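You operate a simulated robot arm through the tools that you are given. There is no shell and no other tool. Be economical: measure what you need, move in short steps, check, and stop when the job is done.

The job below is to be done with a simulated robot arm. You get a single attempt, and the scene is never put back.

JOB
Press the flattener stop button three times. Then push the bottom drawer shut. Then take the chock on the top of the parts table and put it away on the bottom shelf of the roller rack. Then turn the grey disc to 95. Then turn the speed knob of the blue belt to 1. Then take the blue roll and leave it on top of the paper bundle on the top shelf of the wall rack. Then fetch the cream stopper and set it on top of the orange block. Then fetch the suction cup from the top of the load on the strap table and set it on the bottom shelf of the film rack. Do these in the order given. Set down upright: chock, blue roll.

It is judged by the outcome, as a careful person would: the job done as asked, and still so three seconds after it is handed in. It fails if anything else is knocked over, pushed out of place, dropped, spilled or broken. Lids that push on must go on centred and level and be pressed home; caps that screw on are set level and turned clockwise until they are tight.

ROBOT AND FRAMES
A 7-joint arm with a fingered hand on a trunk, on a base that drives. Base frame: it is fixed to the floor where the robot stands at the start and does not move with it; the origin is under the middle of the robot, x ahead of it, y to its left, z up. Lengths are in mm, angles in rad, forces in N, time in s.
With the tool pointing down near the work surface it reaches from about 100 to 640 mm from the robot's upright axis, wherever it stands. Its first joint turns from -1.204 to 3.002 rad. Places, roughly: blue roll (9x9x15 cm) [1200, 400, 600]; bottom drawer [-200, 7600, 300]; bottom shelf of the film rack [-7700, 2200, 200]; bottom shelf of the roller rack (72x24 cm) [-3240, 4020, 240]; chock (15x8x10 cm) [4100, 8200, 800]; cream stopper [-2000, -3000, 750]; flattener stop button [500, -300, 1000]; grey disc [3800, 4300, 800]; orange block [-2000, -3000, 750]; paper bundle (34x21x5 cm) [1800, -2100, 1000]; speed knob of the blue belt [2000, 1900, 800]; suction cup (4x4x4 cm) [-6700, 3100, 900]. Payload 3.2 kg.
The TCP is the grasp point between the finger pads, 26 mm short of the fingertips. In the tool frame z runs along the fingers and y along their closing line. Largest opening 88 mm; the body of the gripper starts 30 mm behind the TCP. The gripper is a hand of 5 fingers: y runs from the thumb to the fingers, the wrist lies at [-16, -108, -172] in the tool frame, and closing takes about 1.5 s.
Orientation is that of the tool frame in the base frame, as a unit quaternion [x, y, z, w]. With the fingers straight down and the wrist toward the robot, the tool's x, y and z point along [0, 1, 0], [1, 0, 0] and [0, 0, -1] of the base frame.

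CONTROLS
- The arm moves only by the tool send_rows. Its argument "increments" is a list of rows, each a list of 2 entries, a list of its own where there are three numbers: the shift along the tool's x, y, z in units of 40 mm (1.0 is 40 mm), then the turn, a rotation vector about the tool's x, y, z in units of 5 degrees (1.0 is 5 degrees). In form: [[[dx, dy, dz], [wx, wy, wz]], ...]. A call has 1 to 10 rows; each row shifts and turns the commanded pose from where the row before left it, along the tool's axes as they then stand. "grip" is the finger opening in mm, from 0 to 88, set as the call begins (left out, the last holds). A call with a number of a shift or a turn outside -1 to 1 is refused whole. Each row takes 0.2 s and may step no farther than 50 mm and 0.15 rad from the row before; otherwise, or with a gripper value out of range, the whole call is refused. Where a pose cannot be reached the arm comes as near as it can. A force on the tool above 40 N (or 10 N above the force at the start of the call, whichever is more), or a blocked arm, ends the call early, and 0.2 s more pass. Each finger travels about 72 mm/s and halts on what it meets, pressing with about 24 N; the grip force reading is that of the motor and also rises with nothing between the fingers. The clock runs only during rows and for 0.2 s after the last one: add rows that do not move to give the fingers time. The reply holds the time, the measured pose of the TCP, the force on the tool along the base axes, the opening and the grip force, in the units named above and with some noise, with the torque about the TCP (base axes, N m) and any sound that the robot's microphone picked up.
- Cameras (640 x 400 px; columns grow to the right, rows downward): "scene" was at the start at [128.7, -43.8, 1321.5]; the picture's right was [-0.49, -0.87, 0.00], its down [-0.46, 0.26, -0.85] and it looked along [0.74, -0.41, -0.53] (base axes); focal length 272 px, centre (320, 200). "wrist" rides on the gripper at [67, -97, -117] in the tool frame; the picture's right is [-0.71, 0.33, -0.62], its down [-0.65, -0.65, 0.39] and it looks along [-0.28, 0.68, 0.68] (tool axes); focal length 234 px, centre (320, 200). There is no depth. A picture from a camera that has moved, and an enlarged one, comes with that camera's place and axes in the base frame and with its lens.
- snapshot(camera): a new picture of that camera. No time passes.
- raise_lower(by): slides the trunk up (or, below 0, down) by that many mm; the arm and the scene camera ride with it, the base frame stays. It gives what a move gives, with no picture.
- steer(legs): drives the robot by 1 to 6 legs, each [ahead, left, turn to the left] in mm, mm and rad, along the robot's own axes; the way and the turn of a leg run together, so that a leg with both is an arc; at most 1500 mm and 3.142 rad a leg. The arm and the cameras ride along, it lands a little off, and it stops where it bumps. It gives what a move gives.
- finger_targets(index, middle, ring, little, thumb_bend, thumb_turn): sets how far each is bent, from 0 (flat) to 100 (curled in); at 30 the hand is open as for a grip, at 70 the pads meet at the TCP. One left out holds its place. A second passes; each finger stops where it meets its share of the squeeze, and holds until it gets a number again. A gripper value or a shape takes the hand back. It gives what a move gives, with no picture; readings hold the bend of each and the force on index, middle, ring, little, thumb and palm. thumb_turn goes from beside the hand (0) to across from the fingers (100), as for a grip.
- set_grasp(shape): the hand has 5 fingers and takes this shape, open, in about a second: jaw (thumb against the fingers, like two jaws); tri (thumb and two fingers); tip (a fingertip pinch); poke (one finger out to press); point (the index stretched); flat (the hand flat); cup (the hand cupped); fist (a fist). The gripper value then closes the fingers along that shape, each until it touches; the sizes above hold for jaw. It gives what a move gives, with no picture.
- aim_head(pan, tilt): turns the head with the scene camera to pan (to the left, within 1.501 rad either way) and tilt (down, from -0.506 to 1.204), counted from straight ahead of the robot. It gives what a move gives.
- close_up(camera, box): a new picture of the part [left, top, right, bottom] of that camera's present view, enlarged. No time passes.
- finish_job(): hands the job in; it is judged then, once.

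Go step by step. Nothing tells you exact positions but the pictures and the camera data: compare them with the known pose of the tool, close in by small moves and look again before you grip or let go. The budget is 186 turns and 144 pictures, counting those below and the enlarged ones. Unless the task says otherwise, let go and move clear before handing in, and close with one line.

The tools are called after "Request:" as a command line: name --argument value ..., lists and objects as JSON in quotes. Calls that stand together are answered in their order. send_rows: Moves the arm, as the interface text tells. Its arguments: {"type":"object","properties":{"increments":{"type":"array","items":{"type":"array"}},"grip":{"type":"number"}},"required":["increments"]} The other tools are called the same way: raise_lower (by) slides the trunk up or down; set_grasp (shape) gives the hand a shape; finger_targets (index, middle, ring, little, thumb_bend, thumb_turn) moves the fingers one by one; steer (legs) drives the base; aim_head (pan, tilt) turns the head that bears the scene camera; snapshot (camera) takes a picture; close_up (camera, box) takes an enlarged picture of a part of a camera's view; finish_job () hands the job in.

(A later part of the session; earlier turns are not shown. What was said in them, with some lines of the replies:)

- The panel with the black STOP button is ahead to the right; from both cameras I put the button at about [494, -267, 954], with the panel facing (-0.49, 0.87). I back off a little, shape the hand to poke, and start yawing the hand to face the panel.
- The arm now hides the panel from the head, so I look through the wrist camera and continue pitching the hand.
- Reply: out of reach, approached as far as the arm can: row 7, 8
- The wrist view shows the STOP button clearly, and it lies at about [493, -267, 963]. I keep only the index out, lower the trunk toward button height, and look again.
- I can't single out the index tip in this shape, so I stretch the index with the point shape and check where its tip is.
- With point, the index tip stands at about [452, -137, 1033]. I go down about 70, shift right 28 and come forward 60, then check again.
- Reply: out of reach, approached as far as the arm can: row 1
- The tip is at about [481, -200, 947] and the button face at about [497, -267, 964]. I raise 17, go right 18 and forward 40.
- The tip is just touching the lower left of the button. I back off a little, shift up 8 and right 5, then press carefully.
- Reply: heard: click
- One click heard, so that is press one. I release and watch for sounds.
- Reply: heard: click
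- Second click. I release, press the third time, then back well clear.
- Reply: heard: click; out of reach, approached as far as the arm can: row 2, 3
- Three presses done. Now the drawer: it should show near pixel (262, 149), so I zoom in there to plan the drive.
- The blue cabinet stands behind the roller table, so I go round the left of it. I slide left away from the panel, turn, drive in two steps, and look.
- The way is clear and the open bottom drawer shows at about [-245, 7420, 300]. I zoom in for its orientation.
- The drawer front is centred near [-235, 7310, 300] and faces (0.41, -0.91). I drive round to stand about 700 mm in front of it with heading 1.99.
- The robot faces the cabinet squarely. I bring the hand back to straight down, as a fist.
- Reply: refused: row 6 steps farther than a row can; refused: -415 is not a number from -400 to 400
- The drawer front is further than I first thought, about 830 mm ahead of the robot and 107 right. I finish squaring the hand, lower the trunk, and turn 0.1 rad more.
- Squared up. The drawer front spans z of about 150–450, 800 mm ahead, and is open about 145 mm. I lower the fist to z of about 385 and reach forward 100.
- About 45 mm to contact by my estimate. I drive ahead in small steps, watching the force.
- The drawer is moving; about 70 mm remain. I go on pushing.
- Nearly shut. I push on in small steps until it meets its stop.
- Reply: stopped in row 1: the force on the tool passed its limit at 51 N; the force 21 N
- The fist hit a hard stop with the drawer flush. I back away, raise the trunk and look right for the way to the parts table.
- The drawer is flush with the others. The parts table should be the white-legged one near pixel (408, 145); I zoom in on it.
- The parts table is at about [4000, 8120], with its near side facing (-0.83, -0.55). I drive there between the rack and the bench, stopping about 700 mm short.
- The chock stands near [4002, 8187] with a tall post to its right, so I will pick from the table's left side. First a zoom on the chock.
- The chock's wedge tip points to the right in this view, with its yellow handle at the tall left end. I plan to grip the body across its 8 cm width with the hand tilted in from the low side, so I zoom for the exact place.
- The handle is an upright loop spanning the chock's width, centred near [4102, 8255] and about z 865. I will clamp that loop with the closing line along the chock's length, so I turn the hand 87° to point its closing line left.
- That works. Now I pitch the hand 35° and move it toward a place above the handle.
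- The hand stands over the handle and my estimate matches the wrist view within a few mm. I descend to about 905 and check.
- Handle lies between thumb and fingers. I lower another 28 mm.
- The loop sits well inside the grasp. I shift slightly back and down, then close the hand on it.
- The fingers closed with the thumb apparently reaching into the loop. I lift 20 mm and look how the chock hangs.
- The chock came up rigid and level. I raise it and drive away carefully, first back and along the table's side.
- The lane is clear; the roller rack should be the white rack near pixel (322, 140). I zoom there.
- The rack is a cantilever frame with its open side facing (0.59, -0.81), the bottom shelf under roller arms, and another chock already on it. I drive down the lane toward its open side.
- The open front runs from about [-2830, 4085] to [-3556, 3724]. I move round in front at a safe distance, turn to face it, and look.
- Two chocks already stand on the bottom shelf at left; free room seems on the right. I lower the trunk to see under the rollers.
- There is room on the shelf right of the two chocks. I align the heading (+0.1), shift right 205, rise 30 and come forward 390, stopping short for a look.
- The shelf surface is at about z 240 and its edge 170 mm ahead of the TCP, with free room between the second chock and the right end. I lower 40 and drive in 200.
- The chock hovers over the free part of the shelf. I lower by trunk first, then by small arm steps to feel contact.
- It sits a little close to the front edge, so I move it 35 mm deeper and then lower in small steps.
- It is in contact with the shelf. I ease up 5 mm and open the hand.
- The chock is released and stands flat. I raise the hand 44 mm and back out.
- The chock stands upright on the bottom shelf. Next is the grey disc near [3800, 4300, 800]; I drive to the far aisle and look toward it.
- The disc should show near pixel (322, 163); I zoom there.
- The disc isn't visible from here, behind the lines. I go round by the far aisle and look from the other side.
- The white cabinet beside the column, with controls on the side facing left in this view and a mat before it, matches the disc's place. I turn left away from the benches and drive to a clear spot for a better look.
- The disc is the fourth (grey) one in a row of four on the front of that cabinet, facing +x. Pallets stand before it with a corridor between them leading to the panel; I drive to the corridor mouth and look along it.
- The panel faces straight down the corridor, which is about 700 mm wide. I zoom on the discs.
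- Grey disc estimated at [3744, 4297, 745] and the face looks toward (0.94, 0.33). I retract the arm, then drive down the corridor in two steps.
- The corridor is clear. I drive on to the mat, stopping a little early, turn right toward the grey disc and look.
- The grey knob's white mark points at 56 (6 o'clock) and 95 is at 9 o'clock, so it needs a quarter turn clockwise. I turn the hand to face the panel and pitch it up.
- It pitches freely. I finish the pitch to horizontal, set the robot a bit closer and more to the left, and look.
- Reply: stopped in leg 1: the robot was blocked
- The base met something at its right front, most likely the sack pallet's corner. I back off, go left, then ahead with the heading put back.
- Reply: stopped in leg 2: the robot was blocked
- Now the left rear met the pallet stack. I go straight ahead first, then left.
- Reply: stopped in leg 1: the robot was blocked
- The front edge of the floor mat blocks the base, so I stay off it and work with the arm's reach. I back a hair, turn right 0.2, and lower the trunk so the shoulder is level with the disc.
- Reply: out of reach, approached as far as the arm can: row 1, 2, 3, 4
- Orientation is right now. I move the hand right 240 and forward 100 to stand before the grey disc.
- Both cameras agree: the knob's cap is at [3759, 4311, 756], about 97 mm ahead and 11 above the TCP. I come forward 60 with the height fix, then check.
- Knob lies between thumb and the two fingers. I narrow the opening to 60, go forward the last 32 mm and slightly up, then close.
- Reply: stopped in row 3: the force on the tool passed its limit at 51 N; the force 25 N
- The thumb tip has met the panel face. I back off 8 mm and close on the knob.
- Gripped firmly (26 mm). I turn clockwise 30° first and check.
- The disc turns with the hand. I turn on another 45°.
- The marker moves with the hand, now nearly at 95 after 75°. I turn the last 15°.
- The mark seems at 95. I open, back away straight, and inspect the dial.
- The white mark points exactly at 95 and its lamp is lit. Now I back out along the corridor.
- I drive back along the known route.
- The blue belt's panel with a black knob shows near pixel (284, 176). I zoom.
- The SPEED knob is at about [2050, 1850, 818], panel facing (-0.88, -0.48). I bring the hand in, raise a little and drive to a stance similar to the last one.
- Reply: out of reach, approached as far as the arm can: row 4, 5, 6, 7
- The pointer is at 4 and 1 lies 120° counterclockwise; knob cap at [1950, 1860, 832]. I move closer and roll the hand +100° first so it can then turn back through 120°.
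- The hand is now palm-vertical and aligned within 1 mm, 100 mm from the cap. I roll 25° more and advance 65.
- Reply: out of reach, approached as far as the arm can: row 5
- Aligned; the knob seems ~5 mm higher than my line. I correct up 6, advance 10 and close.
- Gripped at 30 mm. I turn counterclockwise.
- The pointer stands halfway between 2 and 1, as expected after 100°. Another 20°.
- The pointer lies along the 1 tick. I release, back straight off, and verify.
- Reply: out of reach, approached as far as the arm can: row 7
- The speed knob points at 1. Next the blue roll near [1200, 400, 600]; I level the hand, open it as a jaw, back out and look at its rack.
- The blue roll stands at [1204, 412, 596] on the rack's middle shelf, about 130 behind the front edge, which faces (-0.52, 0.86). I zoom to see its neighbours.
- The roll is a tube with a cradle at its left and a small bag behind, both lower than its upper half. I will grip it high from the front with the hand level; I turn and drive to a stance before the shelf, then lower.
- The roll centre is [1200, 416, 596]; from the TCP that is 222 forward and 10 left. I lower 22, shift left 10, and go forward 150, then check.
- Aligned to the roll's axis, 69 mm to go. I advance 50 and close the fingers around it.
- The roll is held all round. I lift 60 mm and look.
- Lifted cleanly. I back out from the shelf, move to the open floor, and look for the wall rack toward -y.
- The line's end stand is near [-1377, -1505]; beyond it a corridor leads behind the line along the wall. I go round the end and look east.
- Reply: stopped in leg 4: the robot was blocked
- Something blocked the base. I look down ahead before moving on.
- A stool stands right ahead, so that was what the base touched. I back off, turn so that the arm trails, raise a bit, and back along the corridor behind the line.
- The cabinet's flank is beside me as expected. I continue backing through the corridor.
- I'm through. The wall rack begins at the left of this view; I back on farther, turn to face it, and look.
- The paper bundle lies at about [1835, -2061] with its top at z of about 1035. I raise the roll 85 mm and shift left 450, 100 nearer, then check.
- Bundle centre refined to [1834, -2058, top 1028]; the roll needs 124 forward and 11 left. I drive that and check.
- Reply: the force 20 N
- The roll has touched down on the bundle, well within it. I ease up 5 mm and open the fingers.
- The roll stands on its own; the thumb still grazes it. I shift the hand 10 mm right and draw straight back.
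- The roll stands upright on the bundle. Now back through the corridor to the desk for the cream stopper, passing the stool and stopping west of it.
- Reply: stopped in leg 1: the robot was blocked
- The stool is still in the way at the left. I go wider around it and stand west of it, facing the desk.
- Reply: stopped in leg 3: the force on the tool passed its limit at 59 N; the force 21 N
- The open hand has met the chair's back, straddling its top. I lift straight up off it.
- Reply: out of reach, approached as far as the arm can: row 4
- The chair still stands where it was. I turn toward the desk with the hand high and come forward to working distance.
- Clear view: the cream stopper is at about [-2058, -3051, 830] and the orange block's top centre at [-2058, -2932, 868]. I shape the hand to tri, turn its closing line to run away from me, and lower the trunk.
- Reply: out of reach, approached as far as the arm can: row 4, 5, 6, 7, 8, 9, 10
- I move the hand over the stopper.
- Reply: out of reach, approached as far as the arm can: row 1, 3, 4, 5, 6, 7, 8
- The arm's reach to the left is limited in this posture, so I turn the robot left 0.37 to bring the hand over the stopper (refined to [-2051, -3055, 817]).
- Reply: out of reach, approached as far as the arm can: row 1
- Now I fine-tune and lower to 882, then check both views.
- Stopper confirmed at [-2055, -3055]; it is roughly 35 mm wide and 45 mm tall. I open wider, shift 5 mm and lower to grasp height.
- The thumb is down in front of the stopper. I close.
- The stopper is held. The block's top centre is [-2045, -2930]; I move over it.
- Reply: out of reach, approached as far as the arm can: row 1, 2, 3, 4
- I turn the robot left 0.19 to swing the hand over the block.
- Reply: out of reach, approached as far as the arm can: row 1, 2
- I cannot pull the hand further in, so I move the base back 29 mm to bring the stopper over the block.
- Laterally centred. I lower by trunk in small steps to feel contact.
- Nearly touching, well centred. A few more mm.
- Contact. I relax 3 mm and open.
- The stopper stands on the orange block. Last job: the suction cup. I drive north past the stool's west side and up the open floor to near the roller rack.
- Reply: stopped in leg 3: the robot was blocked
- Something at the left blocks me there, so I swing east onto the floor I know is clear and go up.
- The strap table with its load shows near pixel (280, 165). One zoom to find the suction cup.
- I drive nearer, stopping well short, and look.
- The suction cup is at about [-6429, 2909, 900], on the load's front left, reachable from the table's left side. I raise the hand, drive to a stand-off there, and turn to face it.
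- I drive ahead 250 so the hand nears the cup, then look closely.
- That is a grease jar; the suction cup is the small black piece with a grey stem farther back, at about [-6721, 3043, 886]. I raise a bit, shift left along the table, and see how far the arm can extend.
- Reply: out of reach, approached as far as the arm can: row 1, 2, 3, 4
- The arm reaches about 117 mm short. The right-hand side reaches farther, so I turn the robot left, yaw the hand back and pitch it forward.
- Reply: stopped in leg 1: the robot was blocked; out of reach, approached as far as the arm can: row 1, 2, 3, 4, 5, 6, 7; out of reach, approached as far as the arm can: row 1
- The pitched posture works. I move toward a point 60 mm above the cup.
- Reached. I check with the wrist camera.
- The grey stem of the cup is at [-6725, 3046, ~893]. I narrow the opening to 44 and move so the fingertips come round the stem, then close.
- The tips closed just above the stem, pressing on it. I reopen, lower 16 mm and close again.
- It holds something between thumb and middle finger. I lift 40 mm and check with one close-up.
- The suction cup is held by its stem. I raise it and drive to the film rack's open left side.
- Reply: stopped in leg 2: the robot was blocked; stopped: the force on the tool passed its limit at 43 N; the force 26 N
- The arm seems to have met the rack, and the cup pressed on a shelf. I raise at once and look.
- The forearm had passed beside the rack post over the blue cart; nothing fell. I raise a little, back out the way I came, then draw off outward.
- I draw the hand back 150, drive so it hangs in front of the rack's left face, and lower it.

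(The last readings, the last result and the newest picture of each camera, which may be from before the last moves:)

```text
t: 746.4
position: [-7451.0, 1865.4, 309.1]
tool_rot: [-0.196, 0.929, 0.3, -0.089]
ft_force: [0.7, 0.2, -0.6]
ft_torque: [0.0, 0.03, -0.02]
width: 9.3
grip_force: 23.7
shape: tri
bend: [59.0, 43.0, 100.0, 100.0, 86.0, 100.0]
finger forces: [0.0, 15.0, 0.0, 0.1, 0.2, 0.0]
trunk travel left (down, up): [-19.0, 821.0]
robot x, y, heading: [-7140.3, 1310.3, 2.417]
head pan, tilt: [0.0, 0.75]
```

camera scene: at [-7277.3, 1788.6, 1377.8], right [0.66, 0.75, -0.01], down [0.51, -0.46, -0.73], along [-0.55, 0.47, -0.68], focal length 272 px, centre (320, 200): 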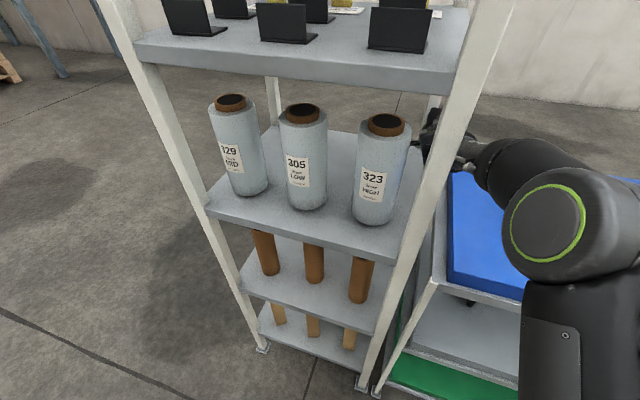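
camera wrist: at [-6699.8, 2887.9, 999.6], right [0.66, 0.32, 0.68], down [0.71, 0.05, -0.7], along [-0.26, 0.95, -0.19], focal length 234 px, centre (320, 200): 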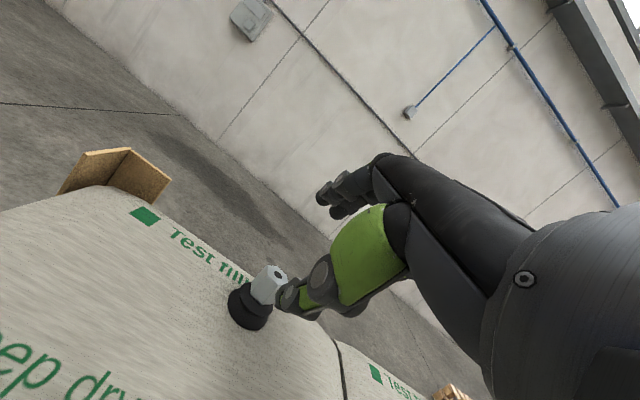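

I come halfway in and use the last picture, from the wrist, to check cup and shelf.

Request:
steer --legs '[[93, -39, 0]]'

Request:
snapshot --camera "wrist"

```text
t: 747.5
position: [-7496.3, 1953.7, 308.4]
tool_rot: [-0.196, 0.929, 0.3, -0.087]
ft_force: [0.4, 0.4, -0.5]
ft_torque: [-0.01, -0.02, -0.05]
width: 9.3
grip_force: 24.1
shape: tri
bend: [59.0, 43.0, 100.0, 100.0, 86.0, 100.0]
finger forces: [0.0, 15.0, 0.0, 0.0, 0.0, 0.0]
trunk travel left (down, up): [-19.0, 821.0]
robot x, y, heading: [-7182.6, 1396.1, 2.419]
head pan, tilt: [0.0, 0.75]
```

```text
0 pictures are left
camera wrist: at [-7492.8, 1794.3, 348.0], right [0.71, 0.21, 0.67], down [0.68, -0.01, -0.73], along [-0.15, 0.98, -0.16], focal length 234 px, centre (320, 200)
```

wrist: 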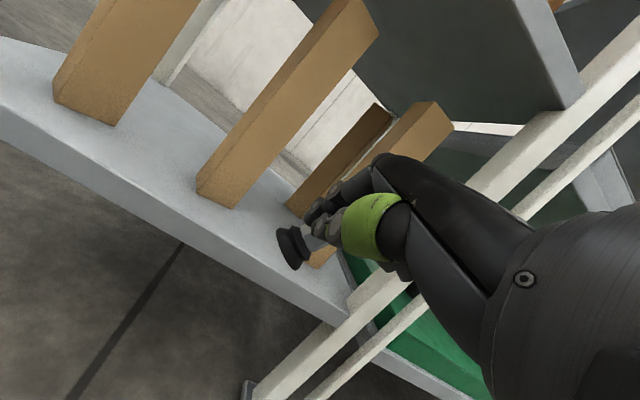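

The cup is firmly held, tilted a little; the shelf is at z of about 220 with free room between the second and third planks. I raise 12, drive in, then lower until contact.

Request:
raise_lower --by 12

Request:
steer --legs '[[82, -45, 0]]'

Request:
raise_lower --by -12

Request:
raise_lower --by -10

```text
t: 748.1
position: [-7495.9, 1954.5, 321.8]
tool_rot: [-0.196, 0.93, 0.3, -0.087]
ft_force: [0.8, -0.1, -0.1]
ft_torque: [-0.01, 0.02, -0.05]
width: 9.1
grip_force: 24.2
shape: tri
bend: [59.0, 43.0, 100.0, 100.0, 86.0, 100.0]
finger forces: [0.1, 15.0, 0.1, 0.0, 0.0, 0.1]
trunk travel left (down, up): [-31.0, 809.0]
robot x, y, heading: [-7183.2, 1400.9, 2.417]
head pan, tilt: [0.0, 0.75]
```

```text
t: 749.2
position: [-7528.5, 2042.6, 318.5]
tool_rot: [-0.197, 0.929, 0.3, -0.088]
ft_force: [0.0, -0.9, -0.4]
ft_torque: [-0.01, 0.0, 0.0]
width: 9.5
grip_force: 23.9
shape: tri
bend: [59.0, 43.0, 100.0, 100.0, 86.0, 100.0]
finger forces: [0.1, 15.1, 0.0, 0.0, 0.0, 0.0]
trunk travel left (down, up): [-31.0, 809.0]
robot x, y, heading: [-7214.3, 1491.0, 2.418]
head pan, tilt: [0.0, 0.75]
```

```text
t: 749.9
position: [-7527.4, 2042.7, 307.4]
tool_rot: [-0.197, 0.929, 0.3, -0.087]
ft_force: [0.3, 0.5, -0.3]
ft_torque: [0.01, -0.03, -0.02]
width: 9.4
grip_force: 23.6
shape: tri
bend: [59.0, 43.0, 100.0, 100.0, 86.0, 100.0]
finger forces: [0.1, 15.0, 0.1, 0.1, 0.0, 0.1]
trunk travel left (down, up): [-19.0, 821.0]
robot x, y, heading: [-7212.1, 1489.2, 2.417]
head pan, tilt: [0.0, 0.75]
```

```text
t: 750.4
position: [-7528.3, 2042.0, 298.6]
tool_rot: [-0.197, 0.929, 0.3, -0.087]
ft_force: [-1.0, -0.6, 0.3]
ft_torque: [0.02, 0.0, -0.02]
width: 9.3
grip_force: 23.9
shape: tri
bend: [59.0, 43.0, 100.0, 100.0, 86.0, 100.0]
finger forces: [0.0, 14.9, 0.0, 0.1, 0.0, 0.1]
trunk travel left (down, up): [-9.0, 831.0]
robot x, y, heading: [-7215.7, 1487.7, 2.426]
head pan, tilt: [0.0, 0.75]
```

Request:
send_rows --increments '[[[0, -0.074, 0.1], [0, 0, 0]], [[0, -0.074, 0.1], [0, 0, 0]], [[0, -0.074, 0.1], [0, 0, 0]]]'

Request:
send_rows --increments '[[[0, -0.074, 0.1], [0, 0, 0]], [[0, -0.074, 0.1], [0, 0, 0]]]'

```text
t: 751.2
position: [-7529.4, 2042.5, 283.4]
tool_rot: [-0.197, 0.929, 0.3, -0.089]
ft_force: [0.4, 0.9, -0.6]
ft_torque: [-0.02, -0.06, -0.05]
width: 9.5
grip_force: 24.0
shape: tri
bend: [59.0, 43.0, 100.0, 100.0, 86.0, 100.0]
finger forces: [0.0, 15.0, 0.0, 0.1, 0.0, 0.1]
trunk travel left (down, up): [-9.0, 831.0]
robot x, y, heading: [-7214.5, 1487.9, 2.424]
head pan, tilt: [0.0, 0.75]
```

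```text
t: 751.8
position: [-7529.7, 2042.5, 274.5]
tool_rot: [-0.196, 0.929, 0.299, -0.089]
ft_force: [-0.8, -0.8, -0.3]
ft_torque: [0.01, 0.01, -0.02]
width: 9.3
grip_force: 23.6
shape: tri
bend: [59.0, 43.0, 100.0, 100.0, 86.0, 100.0]
finger forces: [0.0, 15.0, 0.0, 0.0, 0.0, 0.1]
trunk travel left (down, up): [-9.0, 831.0]
robot x, y, heading: [-7217.0, 1488.1, 2.424]
head pan, tilt: [0.0, 0.75]
```

Request:
send_rows --increments '[[[0, -0.074, 0.1], [0, 0, 0]], [[0, -0.074, 0.1], [0, 0, 0]]]'

Request:
send_rows --increments '[[[0, -0.074, 0.1], [0, 0, 0]]]'

Request:
send_rows --increments '[[[0, -0.074, 0.1], [0, 0, 0]]]'

```text
t: 752.4
position: [-7530.8, 2041.5, 267.0]
tool_rot: [-0.196, 0.929, 0.302, -0.088]
ft_force: [-0.5, -0.1, 6.1]
ft_torque: [0.16, 0.04, 0.0]
width: 9.6
grip_force: 23.9
shape: tri
bend: [58.0, 42.0, 100.0, 100.0, 86.0, 100.0]
finger forces: [0.0, 15.9, 0.0, 0.0, 0.1, 0.1]
trunk travel left (down, up): [-9.0, 831.0]
robot x, y, heading: [-7218.0, 1490.2, 2.424]
head pan, tilt: [0.0, 0.75]
```

```text
t: 752.8
position: [-7530.8, 2041.7, 264.3]
tool_rot: [-0.196, 0.927, 0.305, -0.09]
ft_force: [-1.4, -2.4, 16.7]
ft_torque: [0.57, 0.19, 0.09]
width: 10.1
grip_force: 24.0
shape: tri
bend: [58.0, 41.0, 100.0, 100.0, 87.0, 100.0]
finger forces: [0.0, 16.7, 0.0, 0.1, 0.1, 0.1]
trunk travel left (down, up): [-9.0, 831.0]
robot x, y, heading: [-7214.9, 1487.2, 2.423]
head pan, tilt: [0.0, 0.75]
```

```text
t: 753.2
position: [-7532.3, 2040.8, 261.5]
tool_rot: [-0.197, 0.927, 0.306, -0.091]
ft_force: [-4.8, -2.7, 28.3]
ft_torque: [0.95, 0.34, 0.2]
width: 11.8
grip_force: 23.8
shape: tri
bend: [57.0, 39.0, 100.0, 100.0, 87.0, 100.0]
finger forces: [9.4, 21.8, 0.1, 0.0, 0.0, 0.0]
trunk travel left (down, up): [-9.0, 831.0]
robot x, y, heading: [-7216.4, 1492.1, 2.425]
head pan, tilt: [0.0, 0.75]
```

Contact felt. I ease up 6 mm, open, then rise vertically before backing out.

Request:
send_rows --increments '[[[0, 0.09, -0.12], [0, 0, 0]]]'

Request:
send_rows --increments '[[[0, 0, 0], [0, 0, 0]], [[0, 0, 0], [0, 0, 0]], [[0, 0, 0], [0, 0, 0]], [[0, 0, 0], [0, 0, 0]], [[0, 0, 0], [0, 0, 0]], [[0, 0, 0], [0, 0, 0]]]' --grip 64

Request:
raise_lower --by 70

```text
t: 753.6
position: [-7531.1, 2039.9, 263.3]
tool_rot: [-0.197, 0.928, 0.303, -0.088]
ft_force: [-3.2, -1.5, 21.4]
ft_torque: [0.71, 0.23, 0.16]
width: 12.2
grip_force: 24.5
shape: tri
bend: [57.0, 39.0, 100.0, 100.0, 87.0, 100.0]
finger forces: [9.2, 17.7, 0.0, 0.0, 0.0, 0.2]
trunk travel left (down, up): [-9.0, 831.0]
robot x, y, heading: [-7217.9, 1491.3, 2.424]
head pan, tilt: [0.0, 0.75]
```

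```text
t: 755.0
position: [-7531.3, 2041.3, 261.2]
tool_rot: [-0.197, 0.929, 0.301, -0.088]
ft_force: [0.1, 1.4, 7.2]
ft_torque: [0.06, -0.03, -0.03]
width: 58.0
grip_force: 0.1
shape: tri
bend: [41.0, 33.0, 99.0, 99.0, 0.0, 100.0]
finger forces: [0.6, 0.9, 0.0, 0.1, 6.7, 0.0]
trunk travel left (down, up): [-9.0, 831.0]
robot x, y, heading: [-7215.3, 1489.7, 2.421]
head pan, tilt: [0.0, 0.75]
```

```text
t: 756.1
position: [-7530.0, 2041.6, 329.4]
tool_rot: [-0.196, 0.93, 0.299, -0.088]
ft_force: [0.6, -0.1, -0.4]
ft_torque: [0.01, -0.01, -0.01]
width: 63.8
grip_force: 0.1
shape: tri
bend: [41.0, 34.0, 99.0, 99.0, 7.0, 99.0]
finger forces: [0.1, 0.0, 0.0, 0.0, 0.0, 0.0]
trunk travel left (down, up): [-79.0, 761.0]
robot x, y, heading: [-7217.1, 1490.4, 2.425]
head pan, tilt: [0.0, 0.75]
```

Released with all finger forces at zero. I back straight out from the shelf.

Request:
steer --legs '[[-278, 111, 0]]'

Request:
finish_job

```text
t: 758.1
position: [-7395.4, 1775.5, 328.7]
tool_rot: [-0.196, 0.929, 0.3, -0.088]
ft_force: [0.4, 0.6, 0.7]
ft_torque: [0.01, 0.02, -0.04]
width: 63.9
grip_force: 0.0
shape: tri
bend: [41.0, 34.0, 99.0, 99.0, 7.0, 99.0]
finger forces: [0.0, 0.0, 0.0, 0.0, 0.1, 0.0]
trunk travel left (down, up): [-79.0, 761.0]
robot x, y, heading: [-7081.3, 1219.2, 2.42]
head pan, tilt: [0.0, 0.75]
```

```text
The job is handed in.
```

I did all eight tasks in the order given and handed the job in. I placed the suction cup by force readings alone because the pictures had run out. On the way I bumped the stool and the chair by the desk and touched the film rack. The pictures taken afterwards showed nothing fallen, but the stool may have shifted by about 100 mm.
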